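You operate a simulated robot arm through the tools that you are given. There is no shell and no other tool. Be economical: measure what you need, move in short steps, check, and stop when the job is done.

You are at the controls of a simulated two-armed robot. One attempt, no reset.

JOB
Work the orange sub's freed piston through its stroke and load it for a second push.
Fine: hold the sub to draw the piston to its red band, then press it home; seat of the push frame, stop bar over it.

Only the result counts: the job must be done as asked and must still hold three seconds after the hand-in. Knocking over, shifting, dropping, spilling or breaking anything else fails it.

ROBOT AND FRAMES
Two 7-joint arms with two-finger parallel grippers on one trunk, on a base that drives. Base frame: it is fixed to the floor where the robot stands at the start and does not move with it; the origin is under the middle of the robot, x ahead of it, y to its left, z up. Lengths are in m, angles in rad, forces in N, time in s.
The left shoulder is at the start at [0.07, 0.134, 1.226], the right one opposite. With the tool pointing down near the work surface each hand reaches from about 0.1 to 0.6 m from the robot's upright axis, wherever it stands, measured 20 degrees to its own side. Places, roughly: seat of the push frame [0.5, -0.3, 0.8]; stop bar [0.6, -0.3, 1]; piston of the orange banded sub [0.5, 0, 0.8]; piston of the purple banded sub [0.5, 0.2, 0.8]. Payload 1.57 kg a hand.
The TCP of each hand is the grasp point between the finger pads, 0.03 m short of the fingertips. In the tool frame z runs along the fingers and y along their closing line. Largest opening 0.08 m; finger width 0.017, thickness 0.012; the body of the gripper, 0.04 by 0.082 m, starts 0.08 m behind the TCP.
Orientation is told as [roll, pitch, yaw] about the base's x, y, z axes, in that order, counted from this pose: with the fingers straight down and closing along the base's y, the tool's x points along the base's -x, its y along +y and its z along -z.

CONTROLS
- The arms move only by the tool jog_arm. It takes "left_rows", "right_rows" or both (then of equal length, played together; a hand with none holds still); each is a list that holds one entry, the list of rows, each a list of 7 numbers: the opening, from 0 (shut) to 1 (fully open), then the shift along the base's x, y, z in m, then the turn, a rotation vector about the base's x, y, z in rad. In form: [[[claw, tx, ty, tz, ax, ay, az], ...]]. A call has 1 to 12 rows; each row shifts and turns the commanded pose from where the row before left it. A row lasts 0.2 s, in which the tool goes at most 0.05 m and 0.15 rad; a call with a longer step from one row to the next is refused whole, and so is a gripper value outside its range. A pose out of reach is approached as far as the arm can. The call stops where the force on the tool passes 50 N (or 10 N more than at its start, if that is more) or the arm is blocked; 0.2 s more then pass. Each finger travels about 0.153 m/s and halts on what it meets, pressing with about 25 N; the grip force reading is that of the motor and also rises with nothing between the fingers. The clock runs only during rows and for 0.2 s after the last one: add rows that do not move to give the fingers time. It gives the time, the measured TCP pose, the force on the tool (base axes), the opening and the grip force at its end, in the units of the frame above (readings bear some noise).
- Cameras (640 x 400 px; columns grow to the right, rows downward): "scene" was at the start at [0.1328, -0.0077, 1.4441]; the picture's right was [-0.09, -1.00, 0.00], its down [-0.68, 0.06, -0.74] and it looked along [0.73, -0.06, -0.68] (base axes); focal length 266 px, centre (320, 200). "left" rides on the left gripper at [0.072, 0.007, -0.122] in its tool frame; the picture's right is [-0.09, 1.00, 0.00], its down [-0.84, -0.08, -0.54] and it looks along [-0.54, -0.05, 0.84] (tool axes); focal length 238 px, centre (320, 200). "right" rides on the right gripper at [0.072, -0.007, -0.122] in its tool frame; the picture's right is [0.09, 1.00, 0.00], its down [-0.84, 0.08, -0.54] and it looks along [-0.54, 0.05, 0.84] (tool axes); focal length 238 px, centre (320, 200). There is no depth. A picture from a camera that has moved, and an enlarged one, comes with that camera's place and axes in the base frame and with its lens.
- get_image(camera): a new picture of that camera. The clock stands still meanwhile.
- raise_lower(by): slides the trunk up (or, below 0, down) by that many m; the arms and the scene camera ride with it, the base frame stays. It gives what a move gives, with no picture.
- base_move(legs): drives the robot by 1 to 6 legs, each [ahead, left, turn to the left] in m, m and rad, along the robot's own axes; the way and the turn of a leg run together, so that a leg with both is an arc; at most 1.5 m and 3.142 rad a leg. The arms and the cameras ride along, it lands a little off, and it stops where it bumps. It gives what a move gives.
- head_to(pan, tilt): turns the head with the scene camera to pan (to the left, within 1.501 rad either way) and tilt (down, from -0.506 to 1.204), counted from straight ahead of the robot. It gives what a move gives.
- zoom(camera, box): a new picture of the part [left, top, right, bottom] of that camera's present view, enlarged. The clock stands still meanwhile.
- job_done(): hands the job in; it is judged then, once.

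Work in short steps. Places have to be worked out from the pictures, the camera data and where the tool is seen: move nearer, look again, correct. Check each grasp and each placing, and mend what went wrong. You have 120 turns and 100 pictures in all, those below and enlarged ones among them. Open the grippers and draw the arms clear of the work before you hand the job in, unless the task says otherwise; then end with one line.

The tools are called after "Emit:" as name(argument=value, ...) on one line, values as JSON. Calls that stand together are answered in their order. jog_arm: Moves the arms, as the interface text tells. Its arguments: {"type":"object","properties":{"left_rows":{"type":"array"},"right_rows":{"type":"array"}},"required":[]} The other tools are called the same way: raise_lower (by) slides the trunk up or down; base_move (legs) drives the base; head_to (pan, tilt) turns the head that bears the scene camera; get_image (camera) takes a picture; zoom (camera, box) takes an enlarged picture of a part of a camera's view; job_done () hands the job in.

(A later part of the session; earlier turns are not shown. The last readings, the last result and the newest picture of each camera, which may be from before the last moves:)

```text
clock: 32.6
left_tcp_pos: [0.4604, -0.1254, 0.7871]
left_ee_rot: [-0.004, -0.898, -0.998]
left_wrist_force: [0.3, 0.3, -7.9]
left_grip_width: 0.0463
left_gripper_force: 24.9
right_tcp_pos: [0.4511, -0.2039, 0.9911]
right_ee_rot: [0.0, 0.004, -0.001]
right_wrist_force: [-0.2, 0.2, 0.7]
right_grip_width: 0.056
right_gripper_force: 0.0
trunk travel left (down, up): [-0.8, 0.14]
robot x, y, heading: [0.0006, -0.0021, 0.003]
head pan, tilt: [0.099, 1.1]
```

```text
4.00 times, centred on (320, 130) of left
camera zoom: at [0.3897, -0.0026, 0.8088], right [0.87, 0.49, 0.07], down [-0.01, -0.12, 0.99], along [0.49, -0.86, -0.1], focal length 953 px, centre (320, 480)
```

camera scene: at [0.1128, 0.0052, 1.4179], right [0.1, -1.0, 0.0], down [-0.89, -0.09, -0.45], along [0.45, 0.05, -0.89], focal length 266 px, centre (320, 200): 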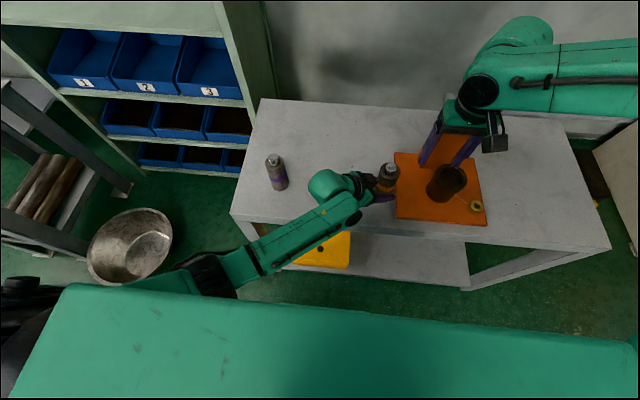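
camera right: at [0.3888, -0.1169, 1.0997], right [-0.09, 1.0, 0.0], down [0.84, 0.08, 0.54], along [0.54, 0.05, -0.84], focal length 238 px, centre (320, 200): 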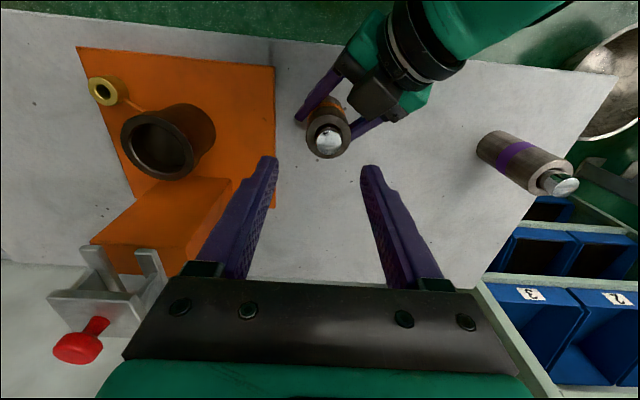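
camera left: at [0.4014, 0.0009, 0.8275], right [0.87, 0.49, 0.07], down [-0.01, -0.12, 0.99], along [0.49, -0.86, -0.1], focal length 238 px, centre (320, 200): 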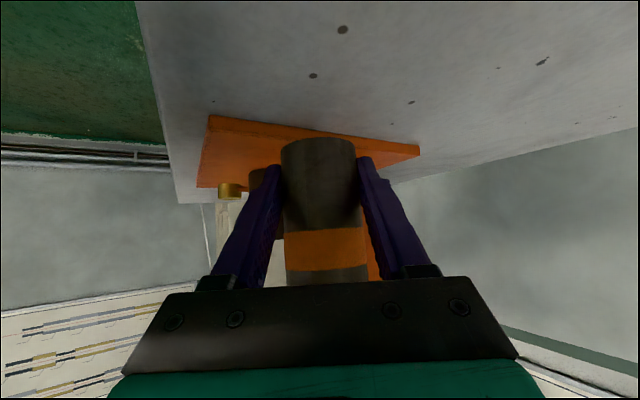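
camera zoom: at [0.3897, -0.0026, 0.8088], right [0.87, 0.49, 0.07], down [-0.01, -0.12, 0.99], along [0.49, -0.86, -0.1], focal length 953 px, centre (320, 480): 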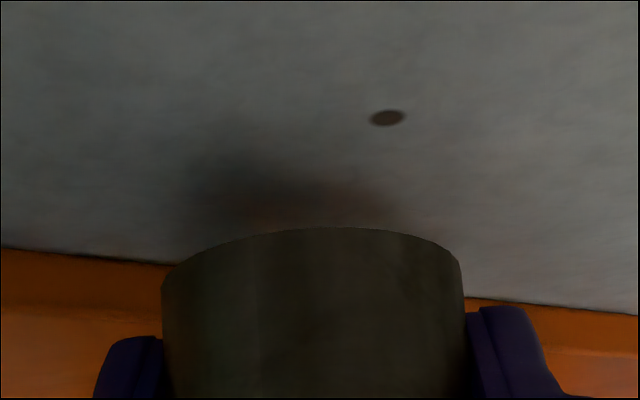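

It's still hanging: the sub slid about 1 cm up in the grip. I'll shift 8 mm away from the plate and keep lowering in small steps.

Emit:
jog_arm(left_rows=[[[0, 0, 0.008, 0, 0, 0, 0], [0, 0, 0, -0.003, 0, 0, 0], [0, 0, 0, -0.003, 0, 0, 0], [0, 0, 0, -0.003, 0, 0, 0], [0, 0, 0, 0, 0, 0, 0]]])

Emit:
get_image(camera="left")

Emit:
get_image(camera="right")

```text
clock: 33.8
left_tcp_pos: [0.4595, -0.1178, 0.7794]
left_ee_rot: [-0.002, -0.899, -0.996]
left_wrist_force: [-1.0, -0.5, -8.4]
left_grip_width: 0.0463
left_gripper_force: 25.1
right_tcp_pos: [0.4509, -0.2035, 0.9924]
right_ee_rot: [0.0, 0.002, 0.0]
right_wrist_force: [0.2, -0.7, 0.2]
right_grip_width: 0.056
right_gripper_force: 0.1
trunk travel left (down, up): [-0.8, 0.14]
robot x, y, heading: [-0.0021, -0.0031, -0.0]
head pan, tilt: [0.099, 1.1]
```

```text
67 pictures are left
camera left: at [0.3897, 0.0051, 0.8003], right [0.87, 0.49, 0.07], down [-0.01, -0.12, 0.99], along [0.49, -0.86, -0.1], focal length 238 px, centre (320, 200)
```

left: 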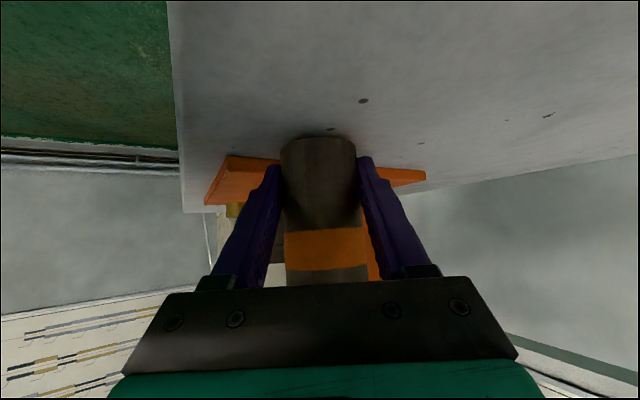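

```text
66 pictures are left
camera right: at [0.38, -0.2099, 1.1135], right [-0.09, 1.0, 0.0], down [0.84, 0.08, 0.54], along [0.54, 0.05, -0.84], focal length 238 px, centre (320, 200)
```

right: 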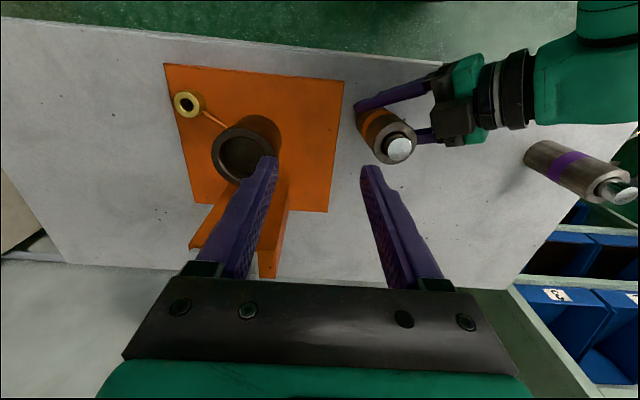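

About 9 mm of gap is left, so I'll lower another 6 mm.

Emit:
jog_arm(left_rows=[[[0, 0, 0, -0.003, 0, 0, 0], [0, 0, 0, -0.003, 0, 0, 0], [0, 0, 0, 0, 0, 0, 0]]])

Emit:
zoom(camera="left", box=[240, 80, 400, 180])

```text
clock: 34.6
left_tcp_pos: [0.4601, -0.1172, 0.7737]
left_ee_rot: [-0.005, -0.897, -0.998]
left_wrist_force: [0.0, 0.7, -7.0]
left_grip_width: 0.046
left_gripper_force: 24.9
right_tcp_pos: [0.4516, -0.2029, 0.9921]
right_ee_rot: [0.001, 0.003, -0.001]
right_wrist_force: [-0.5, 0.0, 0.0]
right_grip_width: 0.0561
right_gripper_force: 0.1
trunk travel left (down, up): [-0.8, 0.14]
robot x, y, heading: [0.0009, -0.0019, 0.004]
head pan, tilt: [0.099, 1.1]
```

```text
4.00 times, centred on (320, 130) of left
camera zoom: at [0.3899, 0.0051, 0.794], right [0.87, 0.49, 0.07], down [-0.01, -0.12, 0.99], along [0.49, -0.86, -0.1], focal length 953 px, centre (320, 480)
```

zoom: 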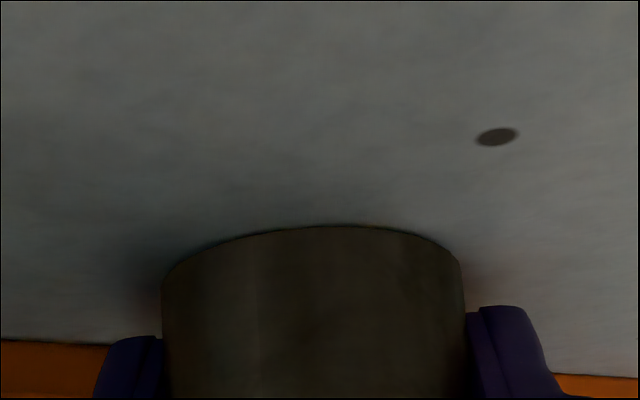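

Emit:
jog_arm(left_rows=[[[0, 0, 0, -0.0015, 0, 0, 0], [0, 0, 0, 0, 0, 0, 0]]])

```text
clock: 35.2
left_tcp_pos: [0.4592, -0.1175, 0.7729]
left_ee_rot: [-0.002, -0.898, -0.996]
left_wrist_force: [0.5, -0.5, -5.1]
left_grip_width: 0.0465
left_gripper_force: 25.2
right_tcp_pos: [0.4516, -0.203, 0.9915]
right_ee_rot: [-0.001, 0.003, -0.001]
right_wrist_force: [-0.1, -1.1, 0.1]
right_grip_width: 0.0559
right_gripper_force: 0.0
trunk travel left (down, up): [-0.8, 0.14]
robot x, y, heading: [0.0005, -0.0009, -0.001]
head pan, tilt: [0.099, 1.1]
```

It has begun to touch down, so I'll open the left hand, rise 22 mm and regrip higher.

Emit:
jog_arm(left_rows=[[[0.8, 0, 0, 0, 0, 0, 0], [0.8, 0, 0, 0, 0, 0, 0], [0.8, 0, 0, 0.011, 0, 0, 0], [0.8, 0, 0, 0.011, 0, 0, 0], [0.8, 0, 0, 0, 0, 0, 0]]])

Emit:
get_image(camera="left")

Emit:
zoom(camera="right", box=[320, 80, 480, 200])

```text
clock: 36.4
left_tcp_pos: [0.4595, -0.1185, 0.7931]
left_ee_rot: [-0.003, -0.899, -0.998]
left_wrist_force: [-0.4, -0.5, -0.1]
left_grip_width: 0.0641
left_gripper_force: 0.1
right_tcp_pos: [0.4516, -0.203, 0.9922]
right_ee_rot: [-0.001, 0.0, -0.001]
right_wrist_force: [0.0, -0.4, 1.4]
right_grip_width: 0.0562
right_gripper_force: 0.1
trunk travel left (down, up): [-0.8, 0.14]
robot x, y, heading: [0.0021, -0.0009, -0.001]
head pan, tilt: [0.099, 1.1]
```

```text
64 pictures are left
camera left: at [0.3892, 0.0049, 0.8144], right [0.87, 0.49, 0.07], down [-0.01, -0.12, 0.99], along [0.49, -0.86, -0.1], focal length 238 px, centre (320, 200)
```

left: 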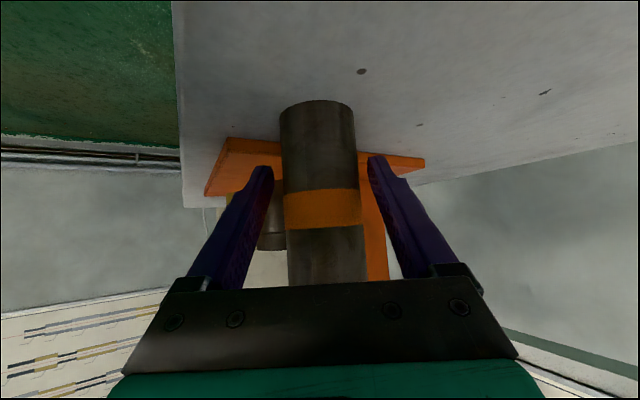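

```text
3.33 times, centred on (400, 140) of right
camera zoom: at [0.3791, -0.2096, 1.1139], right [-0.09, 1.0, 0.0], down [0.84, 0.08, 0.54], along [0.54, 0.05, -0.84], focal length 794 px, centre (53, 400)
```

zoom: 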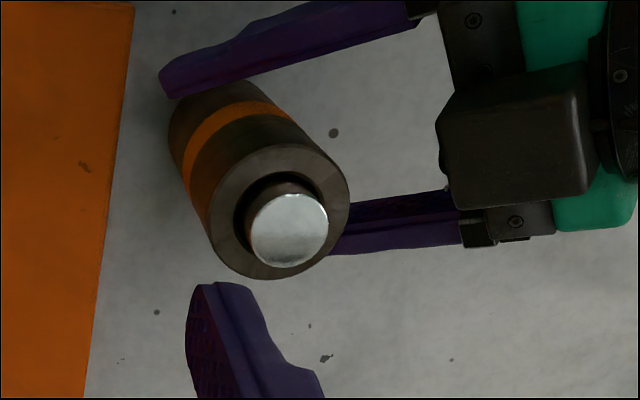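

It's standing free at about (0.464, -0.125). I'll nudge the left hand deeper and grip, and bring the right hand over the piston.

Emit:
jog_arm(left_rows=[[[0.8, 0.003, -0.005, 0, 0, 0, 0], [0, 0, 0, 0, 0, 0, 0], [0, 0, 0, 0, 0, 0, 0], [0, 0, 0, 0, 0, 0, 0]]], right_rows=[[[0.7, 0.004, 0.026, -0.005, 0, 0, 0], [0.7, 0.004, 0.026, -0.005, 0, 0, 0], [0.7, 0.004, 0.026, -0.005, 0, 0, 0], [0.7, 0, 0, 0, 0, 0, 0]]])

Emit:
get_image(camera="right")

Emit:
get_image(camera="scene")

```text
clock: 37.4
left_tcp_pos: [0.4617, -0.1231, 0.7944]
left_ee_rot: [-0.002, -0.899, -0.997]
left_wrist_force: [0.8, 1.1, 1.2]
left_grip_width: 0.0462
left_gripper_force: 25.0
right_tcp_pos: [0.463, -0.1254, 0.9763]
right_ee_rot: [0.0, -0.001, 0.001]
right_wrist_force: [0.2, 0.1, 0.2]
right_grip_width: 0.0558
right_gripper_force: 0.1
trunk travel left (down, up): [-0.8, 0.14]
robot x, y, heading: [-0.0032, -0.0004, -0.002]
head pan, tilt: [0.099, 1.1]
```

```text
62 pictures are left
camera right: at [0.3908, -0.1315, 1.0977], right [-0.09, 1.0, 0.0], down [0.84, 0.08, 0.54], along [0.54, 0.05, -0.84], focal length 238 px, centre (320, 200)
```

right: 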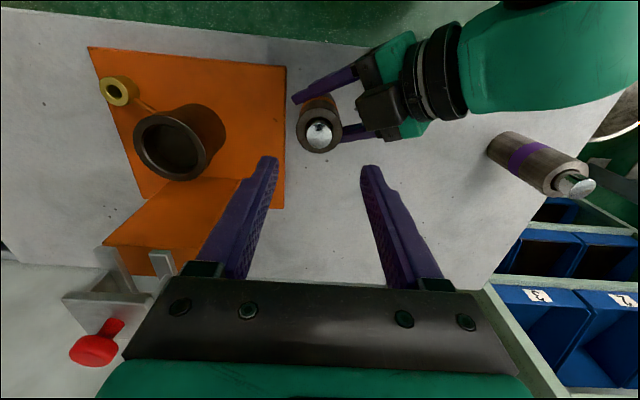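

```text
61 pictures are left
camera scene: at [0.1127, 0.0058, 1.4179], right [0.1, -1.0, 0.0], down [-0.89, -0.09, -0.45], along [0.45, 0.04, -0.89], focal length 266 px, centre (320, 200)
```

scene: 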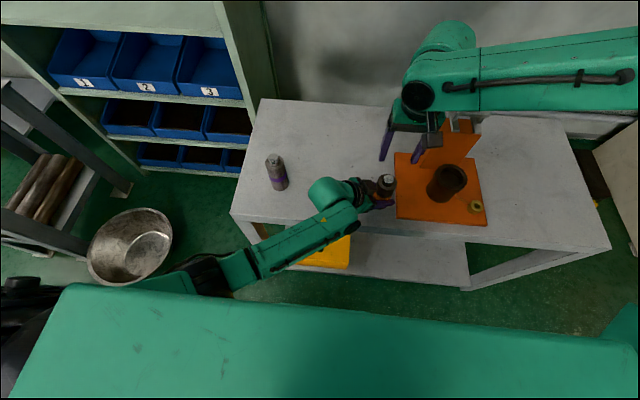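

The right hand is centred over the piston. I'll descend until the fingertips are just above the body rim.

Emit:
jog_arm(right_rows=[[[0.7, -0.002, 0, -0.03, 0, 0, 0], [0.7, 0, 0, -0.03, 0, 0, 0], [0.7, 0, 0, -0.015, 0, 0, 0], [0.7, 0, 0, -0.008, 0, 0, 0], [0.7, 0, 0, 0, 0, 0, 0]]])

Emit:
get_image(camera="right")

Emit:
zoom(camera="scene", box=[340, 130, 440, 220])

```text
clock: 38.6
left_tcp_pos: [0.4609, -0.1213, 0.7944]
left_ee_rot: [-0.004, -0.899, -0.999]
left_wrist_force: [0.2, 2.0, 0.5]
left_grip_width: 0.0461
left_gripper_force: 24.6
right_tcp_pos: [0.4422, -0.1433, 0.909]
right_ee_rot: [0.001, -0.001, 0.0]
right_wrist_force: [-0.3, -0.5, -0.5]
right_grip_width: 0.0561
right_gripper_force: 0.0
right hand out of reach, approached as far as the arm can: row 1, 2, 3, 4
trunk travel left (down, up): [-0.8, 0.14]
robot x, y, heading: [-0.0004, 0.0027, 0.006]
head pan, tilt: [0.099, 1.1]
```

```text
60 pictures are left
camera right: at [0.3703, -0.149, 1.0316], right [-0.09, 1.0, 0.0], down [0.84, 0.08, 0.54], along [0.54, 0.05, -0.84], focal length 238 px, centre (320, 200)
```

right: 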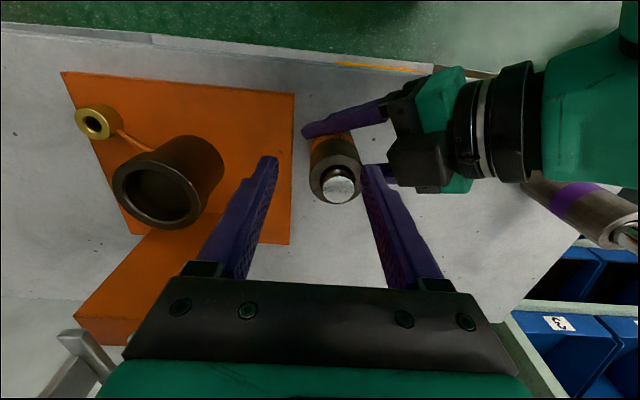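

```text
4.44 times, centred on (390, 175) of scene
camera zoom: at [0.1128, 0.0061, 1.4179], right [0.1, -1.0, 0.0], down [-0.89, -0.09, -0.45], along [0.45, 0.04, -0.89], focal length 1181 px, centre (9, 311)
```

zoom: 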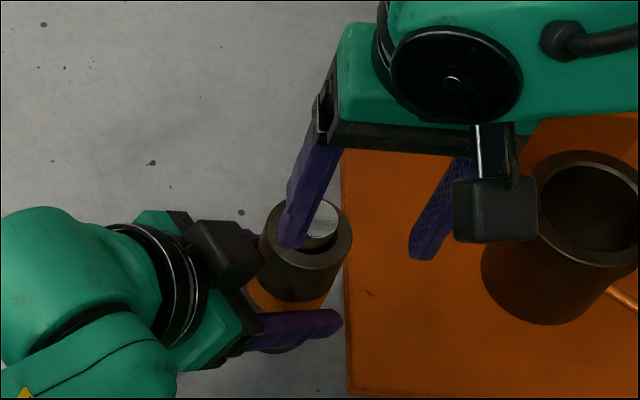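

The right arm's limit depends on how far it reaches inward. The remedy is to drive the robot about 8 cm left so the sub sits more to its right. First I'll release and withdraw both hands.

Emit:
jog_arm(left_rows=[[[0.8, 0, 0, 0, 0, 0, 0], [0.8, 0, 0, 0, 0, 0, 0], [0.8, -0.011, 0.017, 0.014, 0, 0, 0], [0.8, -0.016, 0.025, 0.02, 0, 0, 0], [0.8, -0.016, 0.025, 0.02, 0, 0, 0], [0.8, -0.016, 0.025, 0.02, 0, 0, 0], [0.8, 0, 0, 0, 0, 0, 0]]], right_rows=[[[0.7, 0, 0, 0.02, 0, 0, 0], [0.7, 0, 0, 0.04, 0, 0, 0], [0.7, 0, -0.02, 0.04, 0, 0, 0], [0.7, 0, -0.04, 0.02, 0, 0, 0], [0.7, 0, -0.04, 0, 0, 0, 0], [0.7, 0, 0, 0, 0, 0, 0], [0.7, 0, 0, 0, 0, 0, 0]]])

Emit:
get_image(camera="scene")

```text
clock: 40.2
left_tcp_pos: [0.4034, -0.0306, 0.8692]
left_ee_rot: [-0.004, -0.9, -0.997]
left_wrist_force: [-0.3, -0.3, -0.1]
left_grip_width: 0.0638
left_gripper_force: 0.0
right_tcp_pos: [0.4435, -0.2434, 1.0304]
right_ee_rot: [0.001, 0.0, 0.001]
right_wrist_force: [-0.6, 0.4, -0.3]
right_grip_width: 0.0561
right_gripper_force: 0.0
trunk travel left (down, up): [-0.8, 0.14]
robot x, y, heading: [-0.0023, 0.0022, -0.004]
head pan, tilt: [0.099, 1.1]
```

```text
58 pictures are left
camera scene: at [0.113, 0.0051, 1.4179], right [0.1, -1.0, 0.0], down [-0.89, -0.09, -0.45], along [0.45, 0.05, -0.89], focal length 266 px, centre (320, 200)
```

scene: 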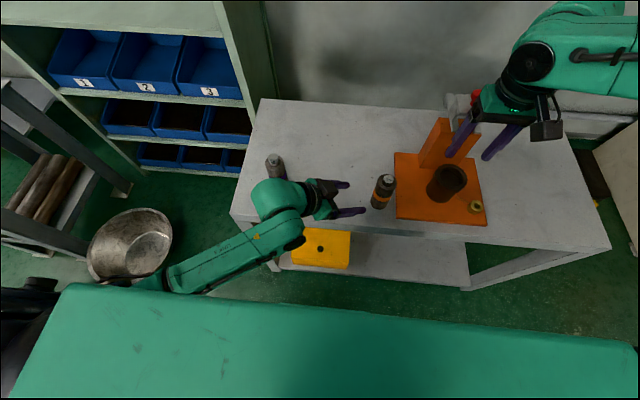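

The sub is standing well. I'll raise the left hand a bit for clearance, then drive 8 cm to the left.

Emit:
jog_arm(left_rows=[[[0.8, 0, 0, 0.04, 0, 0, 0], [0.8, 0, -0.02, 0.02, 0, 0, 0], [0.8, 0, 0, 0, 0, 0, 0]]])

Emit:
base_move(legs=[[0, 0.08, 0]])

Emit:
get_image(camera="left")

Emit:
get_image(camera="right")

Emit:
get_image(camera="scene")

```text
clock: 41.0
left_tcp_pos: [0.4022, -0.0488, 0.9282]
left_ee_rot: [-0.004, -0.899, -0.999]
left_wrist_force: [-0.8, 0.4, -0.1]
left_grip_width: 0.064
left_gripper_force: 0.1
right_tcp_pos: [0.4437, -0.2433, 1.0294]
right_ee_rot: [0.0, 0.002, 0.0]
right_wrist_force: [0.3, 0.0, 0.0]
right_grip_width: 0.0561
right_gripper_force: 0.1
trunk travel left (down, up): [-0.8, 0.14]
robot x, y, heading: [0.0033, 0.0011, 0.001]
head pan, tilt: [0.099, 1.1]
```

```text
clock: 42.1
left_tcp_pos: [0.4036, 0.028, 0.9294]
left_ee_rot: [-0.002, -0.898, -1.001]
left_wrist_force: [0.1, -0.5, 0.4]
left_grip_width: 0.064
left_gripper_force: 0.0
right_tcp_pos: [0.4434, -0.1649, 1.0296]
right_ee_rot: [0.002, 0.001, -0.001]
right_wrist_force: [-0.1, -0.2, -0.6]
right_grip_width: 0.0561
right_gripper_force: 0.0
trunk travel left (down, up): [-0.8, 0.14]
robot x, y, heading: [0.0022, 0.0792, 0.002]
head pan, tilt: [0.099, 1.1]
```

```text
57 pictures are left
camera left: at [0.3329, 0.1508, 0.9494], right [0.87, 0.49, 0.07], down [-0.01, -0.12, 0.99], along [0.49, -0.86, -0.1], focal length 238 px, centre (320, 200)
```

left: 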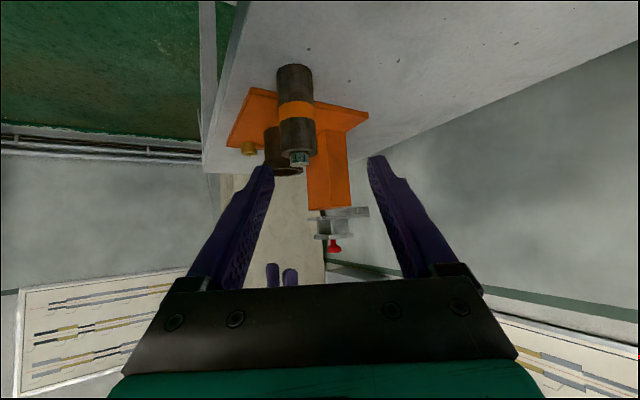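

```text
56 pictures are left
camera right: at [0.3721, -0.1717, 1.151], right [-0.09, 1.0, 0.0], down [0.84, 0.07, 0.54], along [0.54, 0.05, -0.84], focal length 238 px, centre (320, 200)
```

right: 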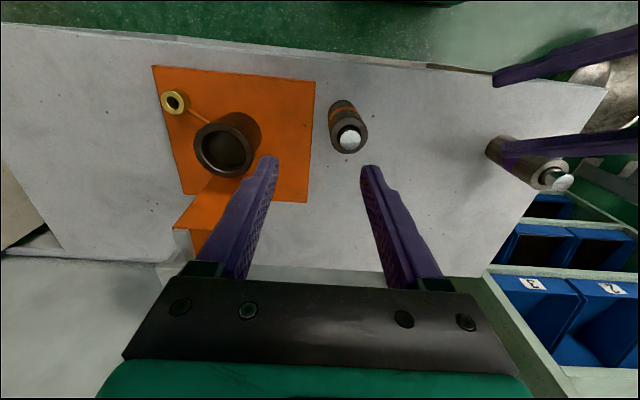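

```text
55 pictures are left
camera scene: at [0.1129, 0.0821, 1.4179], right [0.1, -1.0, 0.0], down [-0.89, -0.09, -0.45], along [0.45, 0.05, -0.89], focal length 266 px, centre (320, 200)
```

scene: 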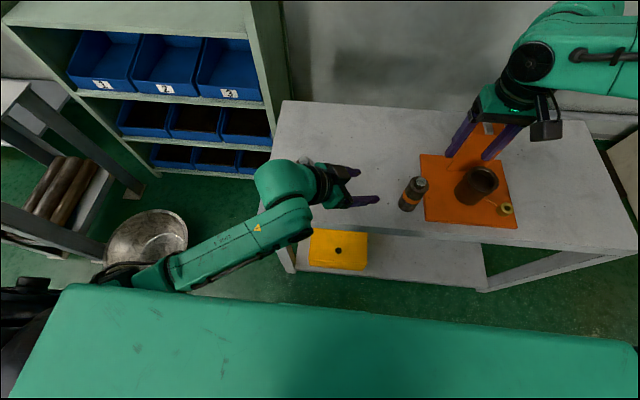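

The piston is confirmed at about (0.465, -0.1255). I'll test the right arm's reach just above it.

Emit:
jog_arm(right_rows=[[[0.7, 0.0105, 0.02, -0.02, 0, 0, 0], [0.7, 0.0105, 0.0195, -0.03, 0, 0, 0], [0.7, 0, 0, -0.03, 0, 0, 0], [0.7, 0, 0, -0.02, 0, 0, 0], [0.7, 0, 0, 0, 0, 0, 0]]])

Emit:
get_image(camera="right")

```text
clock: 43.3
left_tcp_pos: [0.4021, 0.0309, 0.9287]
left_ee_rot: [-0.003, -0.9, -0.998]
left_wrist_force: [-0.1, 0.2, -0.3]
left_grip_width: 0.0639
left_gripper_force: 0.0
right_tcp_pos: [0.4636, -0.1201, 0.931]
right_ee_rot: [-0.001, -0.001, -0.002]
right_wrist_force: [-0.5, -0.1, -0.4]
right_grip_width: 0.0559
right_gripper_force: 0.1
trunk travel left (down, up): [-0.8, 0.14]
robot x, y, heading: [0.002, 0.0799, -0.003]
head pan, tilt: [0.099, 1.1]
```

```text
54 pictures are left
camera right: at [0.3923, -0.127, 1.0524], right [-0.09, 1.0, 0.0], down [0.84, 0.08, 0.54], along [0.54, 0.05, -0.84], focal length 238 px, centre (320, 200)
```

right: 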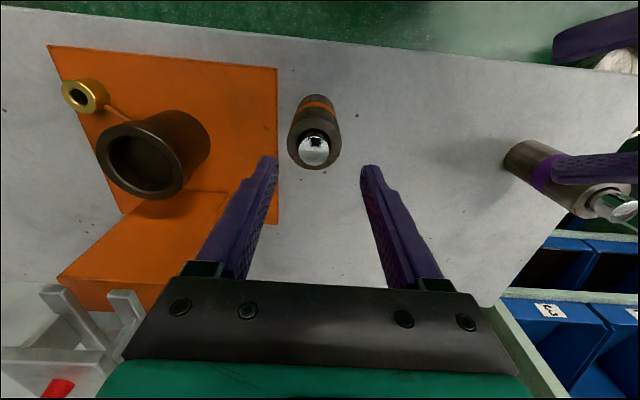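

Reach is fine here. I'll lift the right hand out of the way and send the left hand back in to grip the body.

Emit:
jog_arm(left_rows=[[[0.85, 0, -0.03, -0.03, 0, 0, 0], [0.85, 0.001, -0.0315, -0.03, 0, 0, 0], [0.85, 0.0195, -0.0305, -0.0247, 0, 0, 0], [0.85, 0.0195, -0.0305, -0.0247, 0, 0, 0], [0.85, 0, 0, 0, 0, 0, 0]]], right_rows=[[[0.7, 0, 0, 0.04, 0, 0, 0], [0.7, 0, 0, 0.04, 0, 0, 0], [0.7, 0, -0.0055, 0, 0, 0, 0], [0.7, 0, 0, 0, 0, 0, 0], [0.7, 0, 0, 0, 0, 0, 0]]])

Emit:
get_image(camera="left")

Emit:
get_image(camera="right")

```text
clock: 44.5
left_tcp_pos: [0.4417, -0.0926, 0.8213]
left_ee_rot: [-0.002, -0.904, -1.0]
left_wrist_force: [1.0, 0.9, 0.0]
left_grip_width: 0.068
left_gripper_force: 0.1
right_tcp_pos: [0.4632, -0.1266, 1.0106]
right_ee_rot: [-0.001, 0.0, -0.001]
right_wrist_force: [-0.7, -0.4, 0.1]
right_grip_width: 0.056
right_gripper_force: 0.0
trunk travel left (down, up): [-0.8, 0.14]
robot x, y, heading: [-0.0001, 0.0768, -0.001]
head pan, tilt: [0.099, 1.1]
```

```text
53 pictures are left
camera left: at [0.3722, 0.0303, 0.8419], right [0.87, 0.49, 0.07], down [-0.01, -0.12, 0.99], along [0.49, -0.86, -0.1], focal length 238 px, centre (320, 200)
```

left: 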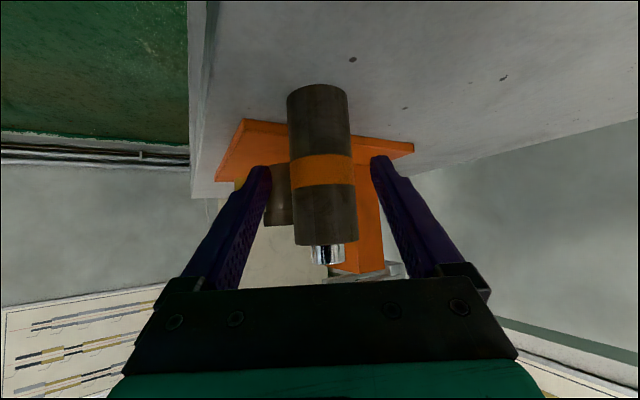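

```text
52 pictures are left
camera right: at [0.391, -0.1333, 1.1323], right [-0.09, 1.0, 0.0], down [0.84, 0.08, 0.54], along [0.54, 0.05, -0.84], focal length 238 px, centre (320, 200)
```

right: 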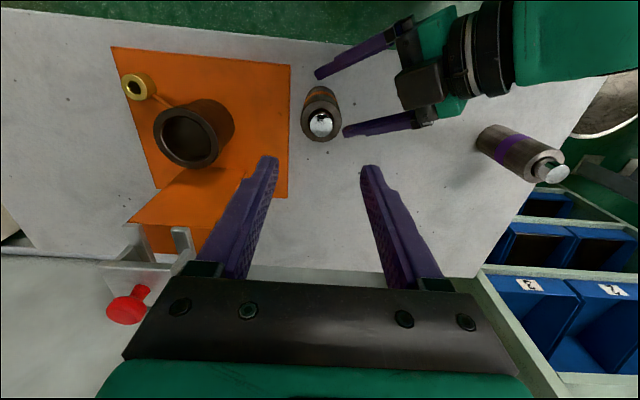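

It's well aligned. I'll advance the last bit and close on the body.

Emit:
jog_arm(left_rows=[[[0.85, 0.0105, -0.0155, -0.013, 0, 0, 0], [0.85, 0.0105, -0.0155, -0.013, 0, 0, 0], [0.85, 0, 0, 0, 0, 0, 0], [0, 0, 0, 0, 0, 0, 0], [0, 0, 0, 0, 0, 0, 0], [0, 0, 0, 0, 0, 0, 0]]])

Emit:
jog_arm(right_rows=[[[0.7, 0, 0, -0.04, 0, 0, 0], [0.7, 0, 0, -0.04, 0, 0, 0], [0.7, 0, 0, 0, 0, 0, 0]]])

Emit:
get_image(camera="right")

Emit:
get_image(camera="left")

```text
clock: 45.9
left_tcp_pos: [0.468, -0.1108, 0.7844]
left_ee_rot: [0.013, -0.881, -1.003]
left_wrist_force: [-0.6, 0.0, -0.1]
left_grip_width: 0.0461
left_gripper_force: 25.2
right_tcp_pos: [0.4643, -0.1281, 1.0092]
right_ee_rot: [-0.001, 0.001, -0.002]
right_wrist_force: [0.9, -0.2, -0.3]
right_grip_width: 0.0561
right_gripper_force: 0.1
trunk travel left (down, up): [-0.8, 0.14]
robot x, y, heading: [-0.0027, 0.0804, 0.002]
head pan, tilt: [0.099, 1.1]
```

```text
clock: 46.7
left_tcp_pos: [0.4683, -0.1103, 0.7872]
left_ee_rot: [0.017, -0.882, -1.006]
left_wrist_force: [-0.6, 0.2, -8.5]
left_grip_width: 0.0462
left_gripper_force: 24.9
right_tcp_pos: [0.4641, -0.1282, 0.9294]
right_ee_rot: [-0.001, 0.0, -0.001]
right_wrist_force: [-0.3, 0.1, 0.1]
right_grip_width: 0.056
right_gripper_force: 0.1
trunk travel left (down, up): [-0.8, 0.14]
robot x, y, heading: [-0.002, 0.0801, 0.001]
head pan, tilt: [0.099, 1.1]
```

```text
51 pictures are left
camera right: at [0.3931, -0.135, 1.051], right [-0.09, 1.0, 0.0], down [0.84, 0.08, 0.54], along [0.54, 0.05, -0.84], focal length 238 px, centre (320, 200)
```

right: 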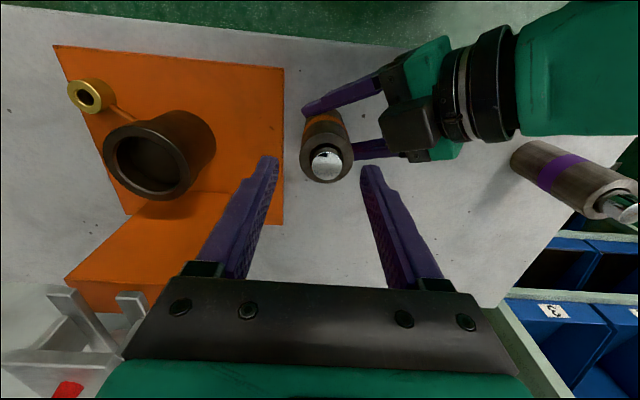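

```text
50 pictures are left
camera left: at [0.3972, 0.0111, 0.8103], right [0.86, 0.5, 0.08], down [-0.01, -0.14, 0.99], along [0.5, -0.86, -0.12], focal length 238 px, centre (320, 200)
```

left: 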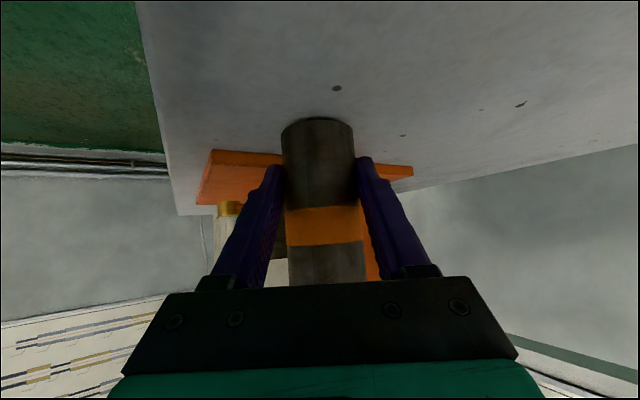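

The left hand ended about 1 cm off and is slightly twisted, so it's fouling something again and carries the sub's weight. I'll try moving it a little forward, away from the trunk.

Emit:
jog_arm(left_rows=[[[0, 0.01, 0, 0.003, 0, 0, 0], [0, 0.01, 0, 0, 0, 0, 0], [0, 0, 0, 0, 0, 0, 0]]], right_rows=[[[0.7, 0, -0.01, 0.04, 0, 0, 0], [0.7, 0, 0, 0.02, 0, 0, 0], [0.7, 0, 0, 0, 0, 0, 0]]])

Emit:
get_image(camera="scene")

```text
clock: 47.5
left_tcp_pos: [0.4901, -0.11, 0.7884]
left_ee_rot: [0.018, -0.881, -1.004]
left_wrist_force: [-0.2, 0.1, -8.0]
left_grip_width: 0.0459
left_gripper_force: 24.2
right_tcp_pos: [0.465, -0.1387, 0.9905]
right_ee_rot: [0.0, 0.002, -0.001]
right_wrist_force: [-0.1, -0.5, 0.8]
right_grip_width: 0.056
right_gripper_force: 0.0
trunk travel left (down, up): [-0.8, 0.14]
robot x, y, heading: [0.0007, 0.0805, -0.0]
head pan, tilt: [0.099, 1.1]
```

```text
49 pictures are left
camera scene: at [0.1135, 0.085, 1.4178], right [0.1, -1.0, 0.0], down [-0.89, -0.09, -0.45], along [0.45, 0.05, -0.89], focal length 266 px, centre (320, 200)
```

scene: 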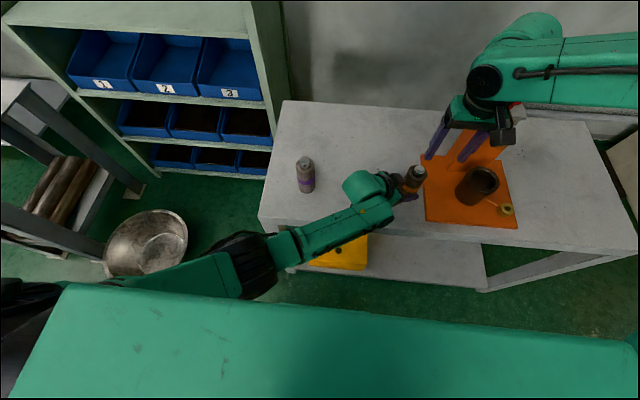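

The pose is stable and only the sub's weight is on the hand, so it isn't jammed. I'll lower the sub onto the table.

Emit:
jog_arm(left_rows=[[[0, 0, 0, -0.002, 0, 0, 0], [0, 0, 0, -0.001, 0, 0, 0], [0, 0, 0, 0, 0, 0, 0]]])

Emit:
jog_arm(left_rows=[[[0, 0, 0, -0.0015, 0, 0, 0], [0, 0, 0, 0, 0, 0, 0]]])

Emit:
get_image(camera="left")

```text
clock: 48.3
left_tcp_pos: [0.4902, -0.1032, 0.7848]
left_ee_rot: [0.027, -0.881, -1.007]
left_wrist_force: [-2.9, -2.8, 3.5]
left_grip_width: 0.0463
left_gripper_force: 24.8
right_tcp_pos: [0.4649, -0.1391, 0.9913]
right_ee_rot: [-0.001, -0.001, -0.001]
right_wrist_force: [0.6, -0.1, 0.1]
right_grip_width: 0.0561
right_gripper_force: 0.0
trunk travel left (down, up): [-0.8, 0.14]
robot x, y, heading: [-0.0022, 0.078, -0.004]
head pan, tilt: [0.099, 1.1]
```

```text
clock: 48.9
left_tcp_pos: [0.4908, -0.1032, 0.7835]
left_ee_rot: [0.038, -0.878, -1.012]
left_wrist_force: [-2.0, -7.8, 15.8]
left_grip_width: 0.0463
left_gripper_force: 25.0
right_tcp_pos: [0.4628, -0.1403, 0.9909]
right_ee_rot: [-0.002, -0.002, -0.001]
right_wrist_force: [0.2, -0.3, -1.0]
right_grip_width: 0.0561
right_gripper_force: 0.1
trunk travel left (down, up): [-0.8, 0.14]
robot x, y, heading: [-0.0008, 0.0799, -0.002]
head pan, tilt: [0.099, 1.1]
```

```text
48 pictures are left
camera left: at [0.4191, 0.0183, 0.8075], right [0.86, 0.5, 0.09], down [-0.02, -0.15, 0.99], along [0.51, -0.85, -0.12], focal length 238 px, centre (320, 200)
```

left: 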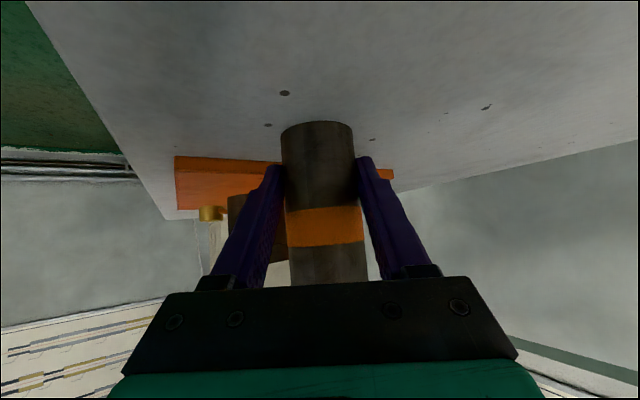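

I suspect the left forearm touches the table's front edge when the hand is this low. I'll release, rise about 3.5 cm and regrip higher on the body.

Emit:
jog_arm(left_rows=[[[0.85, 0, 0, 0, 0, 0, 0], [0.85, 0, 0, 0, 0, 0, 0], [0.85, 0, 0, 0.018, 0, 0, 0], [0.85, 0, 0, 0.018, 0, 0, 0], [0.85, 0, 0, 0, 0, 0, 0]]])

Emit:
get_image(camera="left")

Emit:
get_image(camera="right")

```text
clock: 50.1
left_tcp_pos: [0.4881, -0.1187, 0.8291]
left_ee_rot: [0.015, -0.901, -1.011]
left_wrist_force: [2.2, 0.8, 1.3]
left_grip_width: 0.07
left_gripper_force: 1.3
right_tcp_pos: [0.4654, -0.1381, 0.9886]
right_ee_rot: [0.001, 0.0, -0.002]
right_wrist_force: [0.0, -0.7, -0.5]
right_grip_width: 0.0558
right_gripper_force: 0.0
trunk travel left (down, up): [-0.8, 0.14]
robot x, y, heading: [0.0011, 0.079, -0.005]
head pan, tilt: [0.099, 1.1]
```

```text
47 pictures are left
camera left: at [0.4174, 0.0035, 0.8505], right [0.87, 0.49, 0.08], down [-0.02, -0.13, 0.99], along [0.5, -0.86, -0.1], focal length 238 px, centre (320, 200)
```

left: 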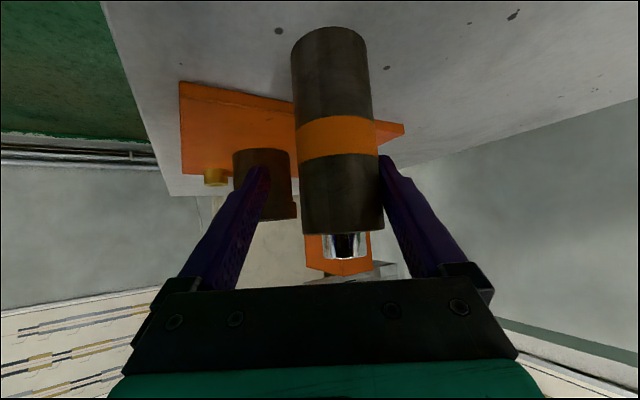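

```text
46 pictures are left
camera right: at [0.3938, -0.1448, 1.1116], right [-0.09, 1.0, 0.0], down [0.84, 0.08, 0.54], along [0.54, 0.05, -0.84], focal length 238 px, centre (320, 200)
```

right: 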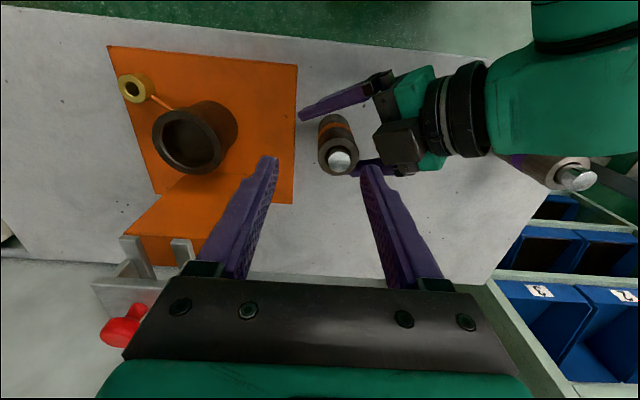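

The sub is at about (0.496, -0.113) and sits 9 mm off the left hand's centre. I'll centre the hand, lower it slightly and grip.

Emit:
jog_arm(left_rows=[[[0.85, 0.004, 0.0025, 0, 0, 0, 0], [0.85, 0.0045, 0.0025, -0.004, 0, 0, 0], [0.85, 0, 0, -0.004, 0, 0, 0], [0, 0, 0, 0, 0, 0, 0], [0, 0, 0, 0, 0, 0, 0], [0, 0, 0, 0, 0, 0, 0]]])

Emit:
get_image(camera="left")

Emit:
get_image(camera="scene")

```text
clock: 51.5
left_tcp_pos: [0.4954, -0.114, 0.8163]
left_ee_rot: [0.003, -0.893, -0.998]
left_wrist_force: [-0.3, 0.6, -0.6]
left_grip_width: 0.0462
left_gripper_force: 25.0
right_tcp_pos: [0.467, -0.1386, 0.9892]
right_ee_rot: [0.0, 0.002, -0.002]
right_wrist_force: [0.6, -0.4, -0.5]
right_grip_width: 0.0559
right_gripper_force: 0.0
trunk travel left (down, up): [-0.8, 0.14]
robot x, y, heading: [-0.0006, 0.0824, -0.003]
head pan, tilt: [0.099, 1.1]
```

```text
45 pictures are left
camera left: at [0.4237, 0.0085, 0.8379], right [0.87, 0.49, 0.07], down [-0.01, -0.13, 0.99], along [0.5, -0.86, -0.11], focal length 238 px, centre (320, 200)
```

left: 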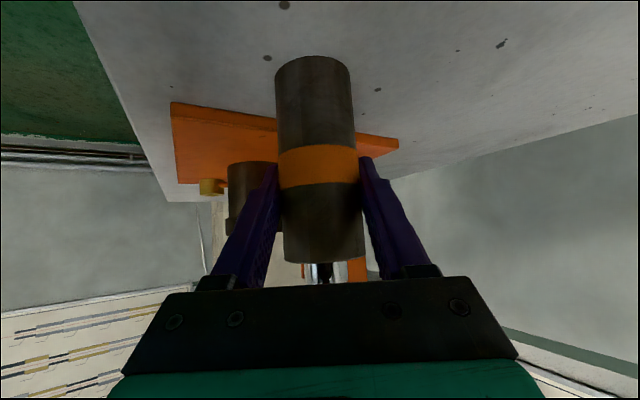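

```text
44 pictures are left
camera scene: at [0.1145, 0.0848, 1.4176], right [0.1, -1.0, 0.0], down [-0.89, -0.09, -0.45], along [0.45, 0.05, -0.89], focal length 266 px, centre (320, 200)
```

scene: 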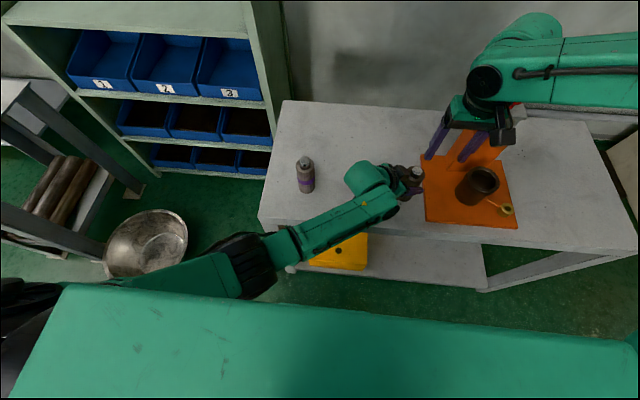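

A clean grip with almost no side force. I'll move the right hand over the piston.

Emit:
jog_arm(right_rows=[[[0.7, 0.014, 0.0125, -0.02, 0, 0, 0], [0.7, 0.014, 0.0125, -0.02, 0, 0, 0], [0.7, 0, 0, -0.02, 0, 0, 0], [0.7, 0, 0, 0, 0, 0, 0]]])

Emit:
get_image(camera="right")

```text
clock: 52.5
left_tcp_pos: [0.4938, -0.1133, 0.8162]
left_ee_rot: [-0.001, -0.89, -0.997]
left_wrist_force: [2.2, 0.1, -11.7]
left_grip_width: 0.0465
left_gripper_force: 25.3
right_tcp_pos: [0.4935, -0.1133, 0.9285]
right_ee_rot: [0.001, 0.001, -0.001]
right_wrist_force: [-2.1, -0.5, 12.8]
right_grip_width: 0.0551
right_gripper_force: 0.1
trunk travel left (down, up): [-0.8, 0.14]
robot x, y, heading: [0.0027, 0.0783, 0.001]
head pan, tilt: [0.099, 1.1]
```

```text
43 pictures are left
camera right: at [0.4221, -0.1193, 1.0503], right [-0.09, 1.0, 0.0], down [0.84, 0.08, 0.54], along [0.54, 0.05, -0.84], focal length 238 px, centre (320, 200)
```

right: 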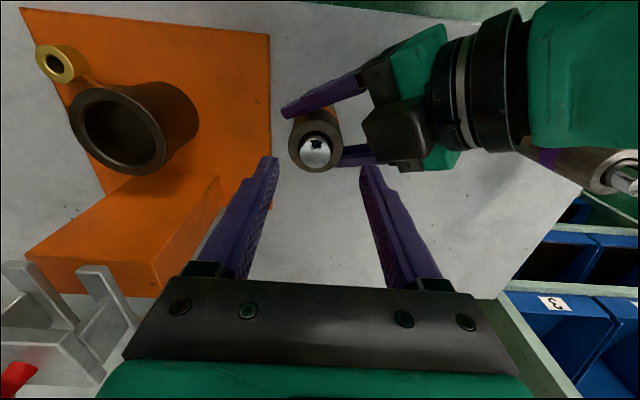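

The opposing ±12 N shows my right fingertip resting on the block atop the left gripper. I'll raise the right hand and yaw it so its fingers close across the left hand's direction.

Emit:
jog_arm(right_rows=[[[0.7, 0, 0, 0.03, 0, 0, 0], [0.7, 0, 0, 0.03, 0, 0, 0], [0.7, 0, 0, 0, 0, 0, -0.15], [0.7, 0, 0, 0, 0, 0, -0.15], [0.7, 0, 0, 0, 0, 0, -0.15], [0.7, 0, 0, 0, 0, 0, -0.15], [0.7, 0, 0, 0, 0, 0, -0.15], [0.7, 0, 0, 0, 0, 0, -0.15], [0.7, 0, 0, 0, 0, 0, 0]]])

Emit:
get_image(camera="right")

Emit:
zoom(camera="scene", box=[340, 80, 540, 230])

```text
clock: 54.5
left_tcp_pos: [0.4918, -0.1142, 0.8165]
left_ee_rot: [0.003, -0.891, -0.998]
left_wrist_force: [-0.2, 0.8, -8.4]
left_grip_width: 0.0465
left_gripper_force: 24.6
right_tcp_pos: [0.4942, -0.115, 0.9895]
right_ee_rot: [0.0, 0.001, -0.902]
right_wrist_force: [0.3, -0.3, 0.0]
right_grip_width: 0.0558
right_gripper_force: 0.1
trunk travel left (down, up): [-0.8, 0.14]
robot x, y, heading: [0.0032, 0.0821, -0.002]
head pan, tilt: [0.099, 1.1]
```

```text
42 pictures are left
camera right: at [0.4445, -0.0623, 1.1111], right [0.72, 0.69, 0.0], down [0.58, -0.61, 0.54], along [0.37, -0.39, -0.84], focal length 238 px, centre (320, 200)
```

right: 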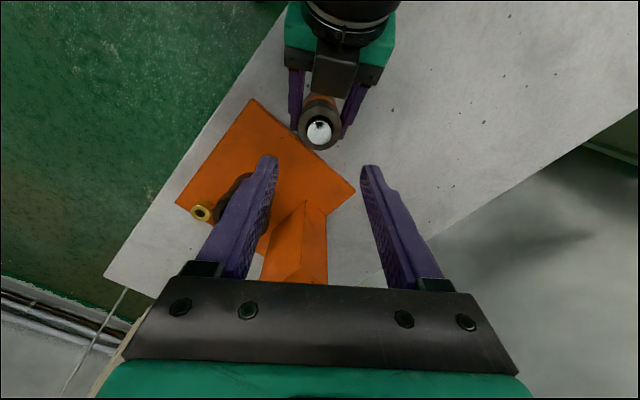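

```text
2.67 times, centred on (440, 155) of scene
camera zoom: at [0.1144, 0.0847, 1.4177], right [0.1, -1.0, 0.0], down [-0.89, -0.09, -0.45], along [0.45, 0.05, -0.89], focal length 709 px, centre (0, 320)
```

zoom: 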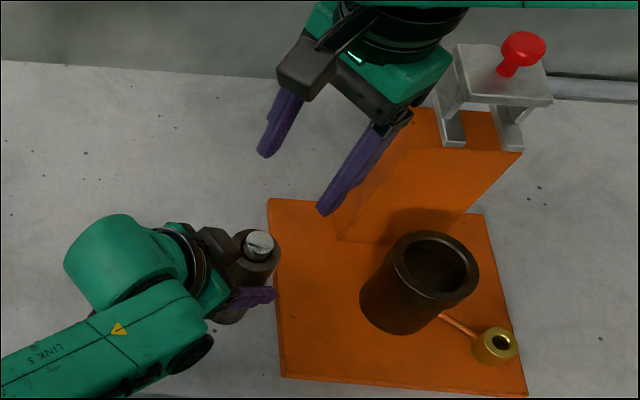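

The fingers now straddle the piston clear of the left hand. I'll descend in steps while watching for contact.

Emit:
jog_arm(right_rows=[[[0.6, -0.001, 0, -0.03, 0, 0, 0], [0.6, 0, 0, -0.03, 0, 0, 0], [0.6, 0, 0, -0.02, 0, 0, 0], [0.6, 0, 0, 0, 0, 0, 0]]])

Emit:
get_image(camera="right")

Emit:
zoom(camera="scene", box=[360, 110, 480, 210])

```text
clock: 55.5
left_tcp_pos: [0.4929, -0.1144, 0.8163]
left_ee_rot: [0.002, -0.891, -0.999]
left_wrist_force: [-0.1, -0.3, -7.4]
left_grip_width: 0.0464
left_gripper_force: 24.7
right_tcp_pos: [0.4893, -0.1153, 0.9125]
right_ee_rot: [0.003, 0.002, -0.899]
right_wrist_force: [0.7, -0.3, 0.1]
right_grip_width: 0.048
right_gripper_force: 0.2
right hand out of reach, approached as far as the arm can: row 3
trunk travel left (down, up): [-0.8, 0.14]
robot x, y, heading: [-0.0026, 0.0813, -0.003]
head pan, tilt: [0.099, 1.1]
```

```text
40 pictures are left
camera right: at [0.4395, -0.0638, 1.035], right [0.72, 0.69, 0.0], down [0.58, -0.61, 0.54], along [0.37, -0.39, -0.84], focal length 238 px, centre (320, 200)
```

right: 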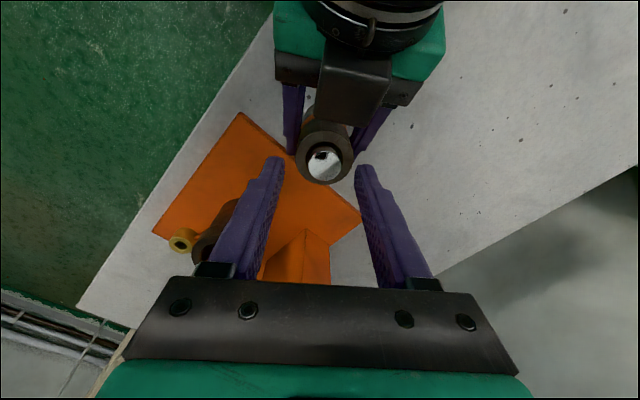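

```text
4.00 times, centred on (420, 160) of scene
camera zoom: at [0.1141, 0.0848, 1.4177], right [0.1, -1.0, 0.0], down [-0.89, -0.09, -0.45], along [0.45, 0.05, -0.89], focal length 1063 px, centre (-80, 360)
```

zoom: 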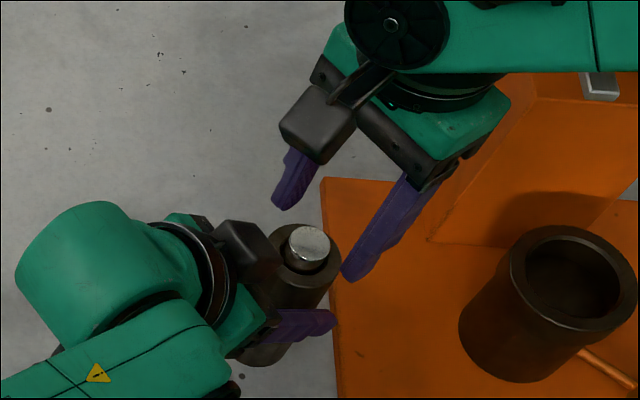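

The right hand is at its limit again. Lifting the sub 2 cm and bringing it 2 cm nearer with the left hand gives it room, so I'll raise the right hand along with it.

Emit:
jog_arm(left_rows=[[[0, 0, 0, 0.01, 0, 0, 0], [0, -0.01, -0.005, 0.01, 0, 0, 0], [0, -0.01, -0.005, 0.005, 0, 0, 0], [0, 0, 0, 0, 0, 0, 0]]], right_rows=[[[0.6, 0, 0, 0.02, 0, 0, 0], [0.6, -0.008, -0.005, 0.015, 0, 0, 0], [0.6, -0.01, -0.005, 0, 0, 0, 0], [0.6, 0, 0, 0, 0, 0, 0]]])

Emit:
get_image(camera="right")

```text
clock: 56.5
left_tcp_pos: [0.4844, -0.1173, 0.8453]
left_ee_rot: [0.032, -0.892, -1.013]
left_wrist_force: [0.5, 0.6, -7.9]
left_grip_width: 0.0462
left_gripper_force: 24.8
right_tcp_pos: [0.4727, -0.1257, 0.9464]
right_ee_rot: [-0.002, 0.001, -0.901]
right_wrist_force: [0.0, 0.4, -0.7]
right_grip_width: 0.0481
right_gripper_force: 0.1
trunk travel left (down, up): [-0.8, 0.14]
robot x, y, heading: [-0.0013, 0.0815, 0.006]
head pan, tilt: [0.099, 1.1]
```

```text
38 pictures are left
camera right: at [0.4226, -0.0741, 1.0696], right [0.72, 0.69, 0.0], down [0.58, -0.61, 0.54], along [0.37, -0.39, -0.84], focal length 238 px, centre (320, 200)
```

right: 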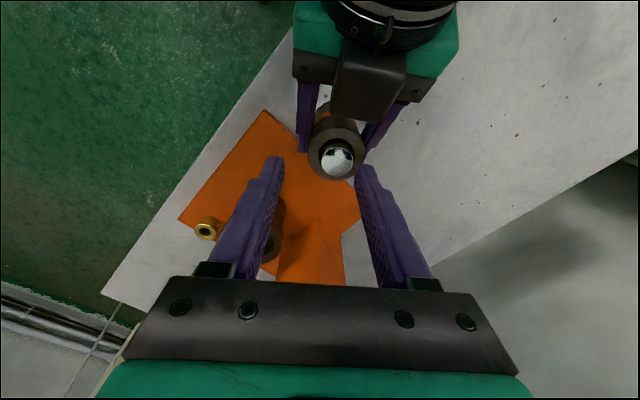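

The left hand settled at (0.484, -0.117, 0.845). I'll relieve its command slightly, centre the right hand on the piston at about (0.481, -0.117), and descend.

Emit:
jog_arm(left_rows=[[[0, 0.008, 0.003, 0, 0, 0, 0], [0, 0, 0, 0, 0, 0, 0], [0, 0, 0, 0, 0, 0, 0]]], right_rows=[[[0.6, 0.009, 0.009, 0, 0, 0, 0], [0.6, 0, 0, -0.012, 0, 0, 0], [0.6, 0, 0, 0, 0, 0, 0]]])

Emit:
get_image(camera="right")

```text
clock: 57.3
left_tcp_pos: [0.4833, -0.1148, 0.8372]
left_ee_rot: [0.007, -0.881, -1.001]
left_wrist_force: [-0.5, 0.7, -6.6]
left_grip_width: 0.0462
left_gripper_force: 24.3
right_tcp_pos: [0.4813, -0.1152, 0.9364]
right_ee_rot: [0.0, 0.002, -0.901]
right_wrist_force: [-0.2, -0.5, 0.4]
right_grip_width: 0.0478
right_gripper_force: 0.1
trunk travel left (down, up): [-0.8, 0.14]
robot x, y, heading: [-0.0003, 0.0788, 0.001]
head pan, tilt: [0.099, 1.1]
```

```text
37 pictures are left
camera right: at [0.4312, -0.0651, 1.0568], right [0.72, 0.69, 0.0], down [0.58, -0.61, 0.54], along [0.37, -0.39, -0.84], focal length 238 px, centre (320, 200)
```

right: 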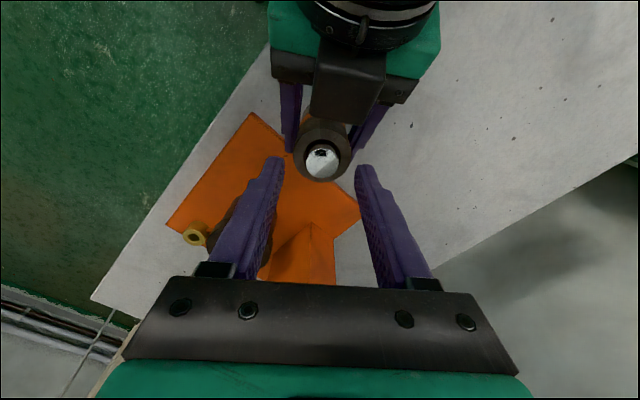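

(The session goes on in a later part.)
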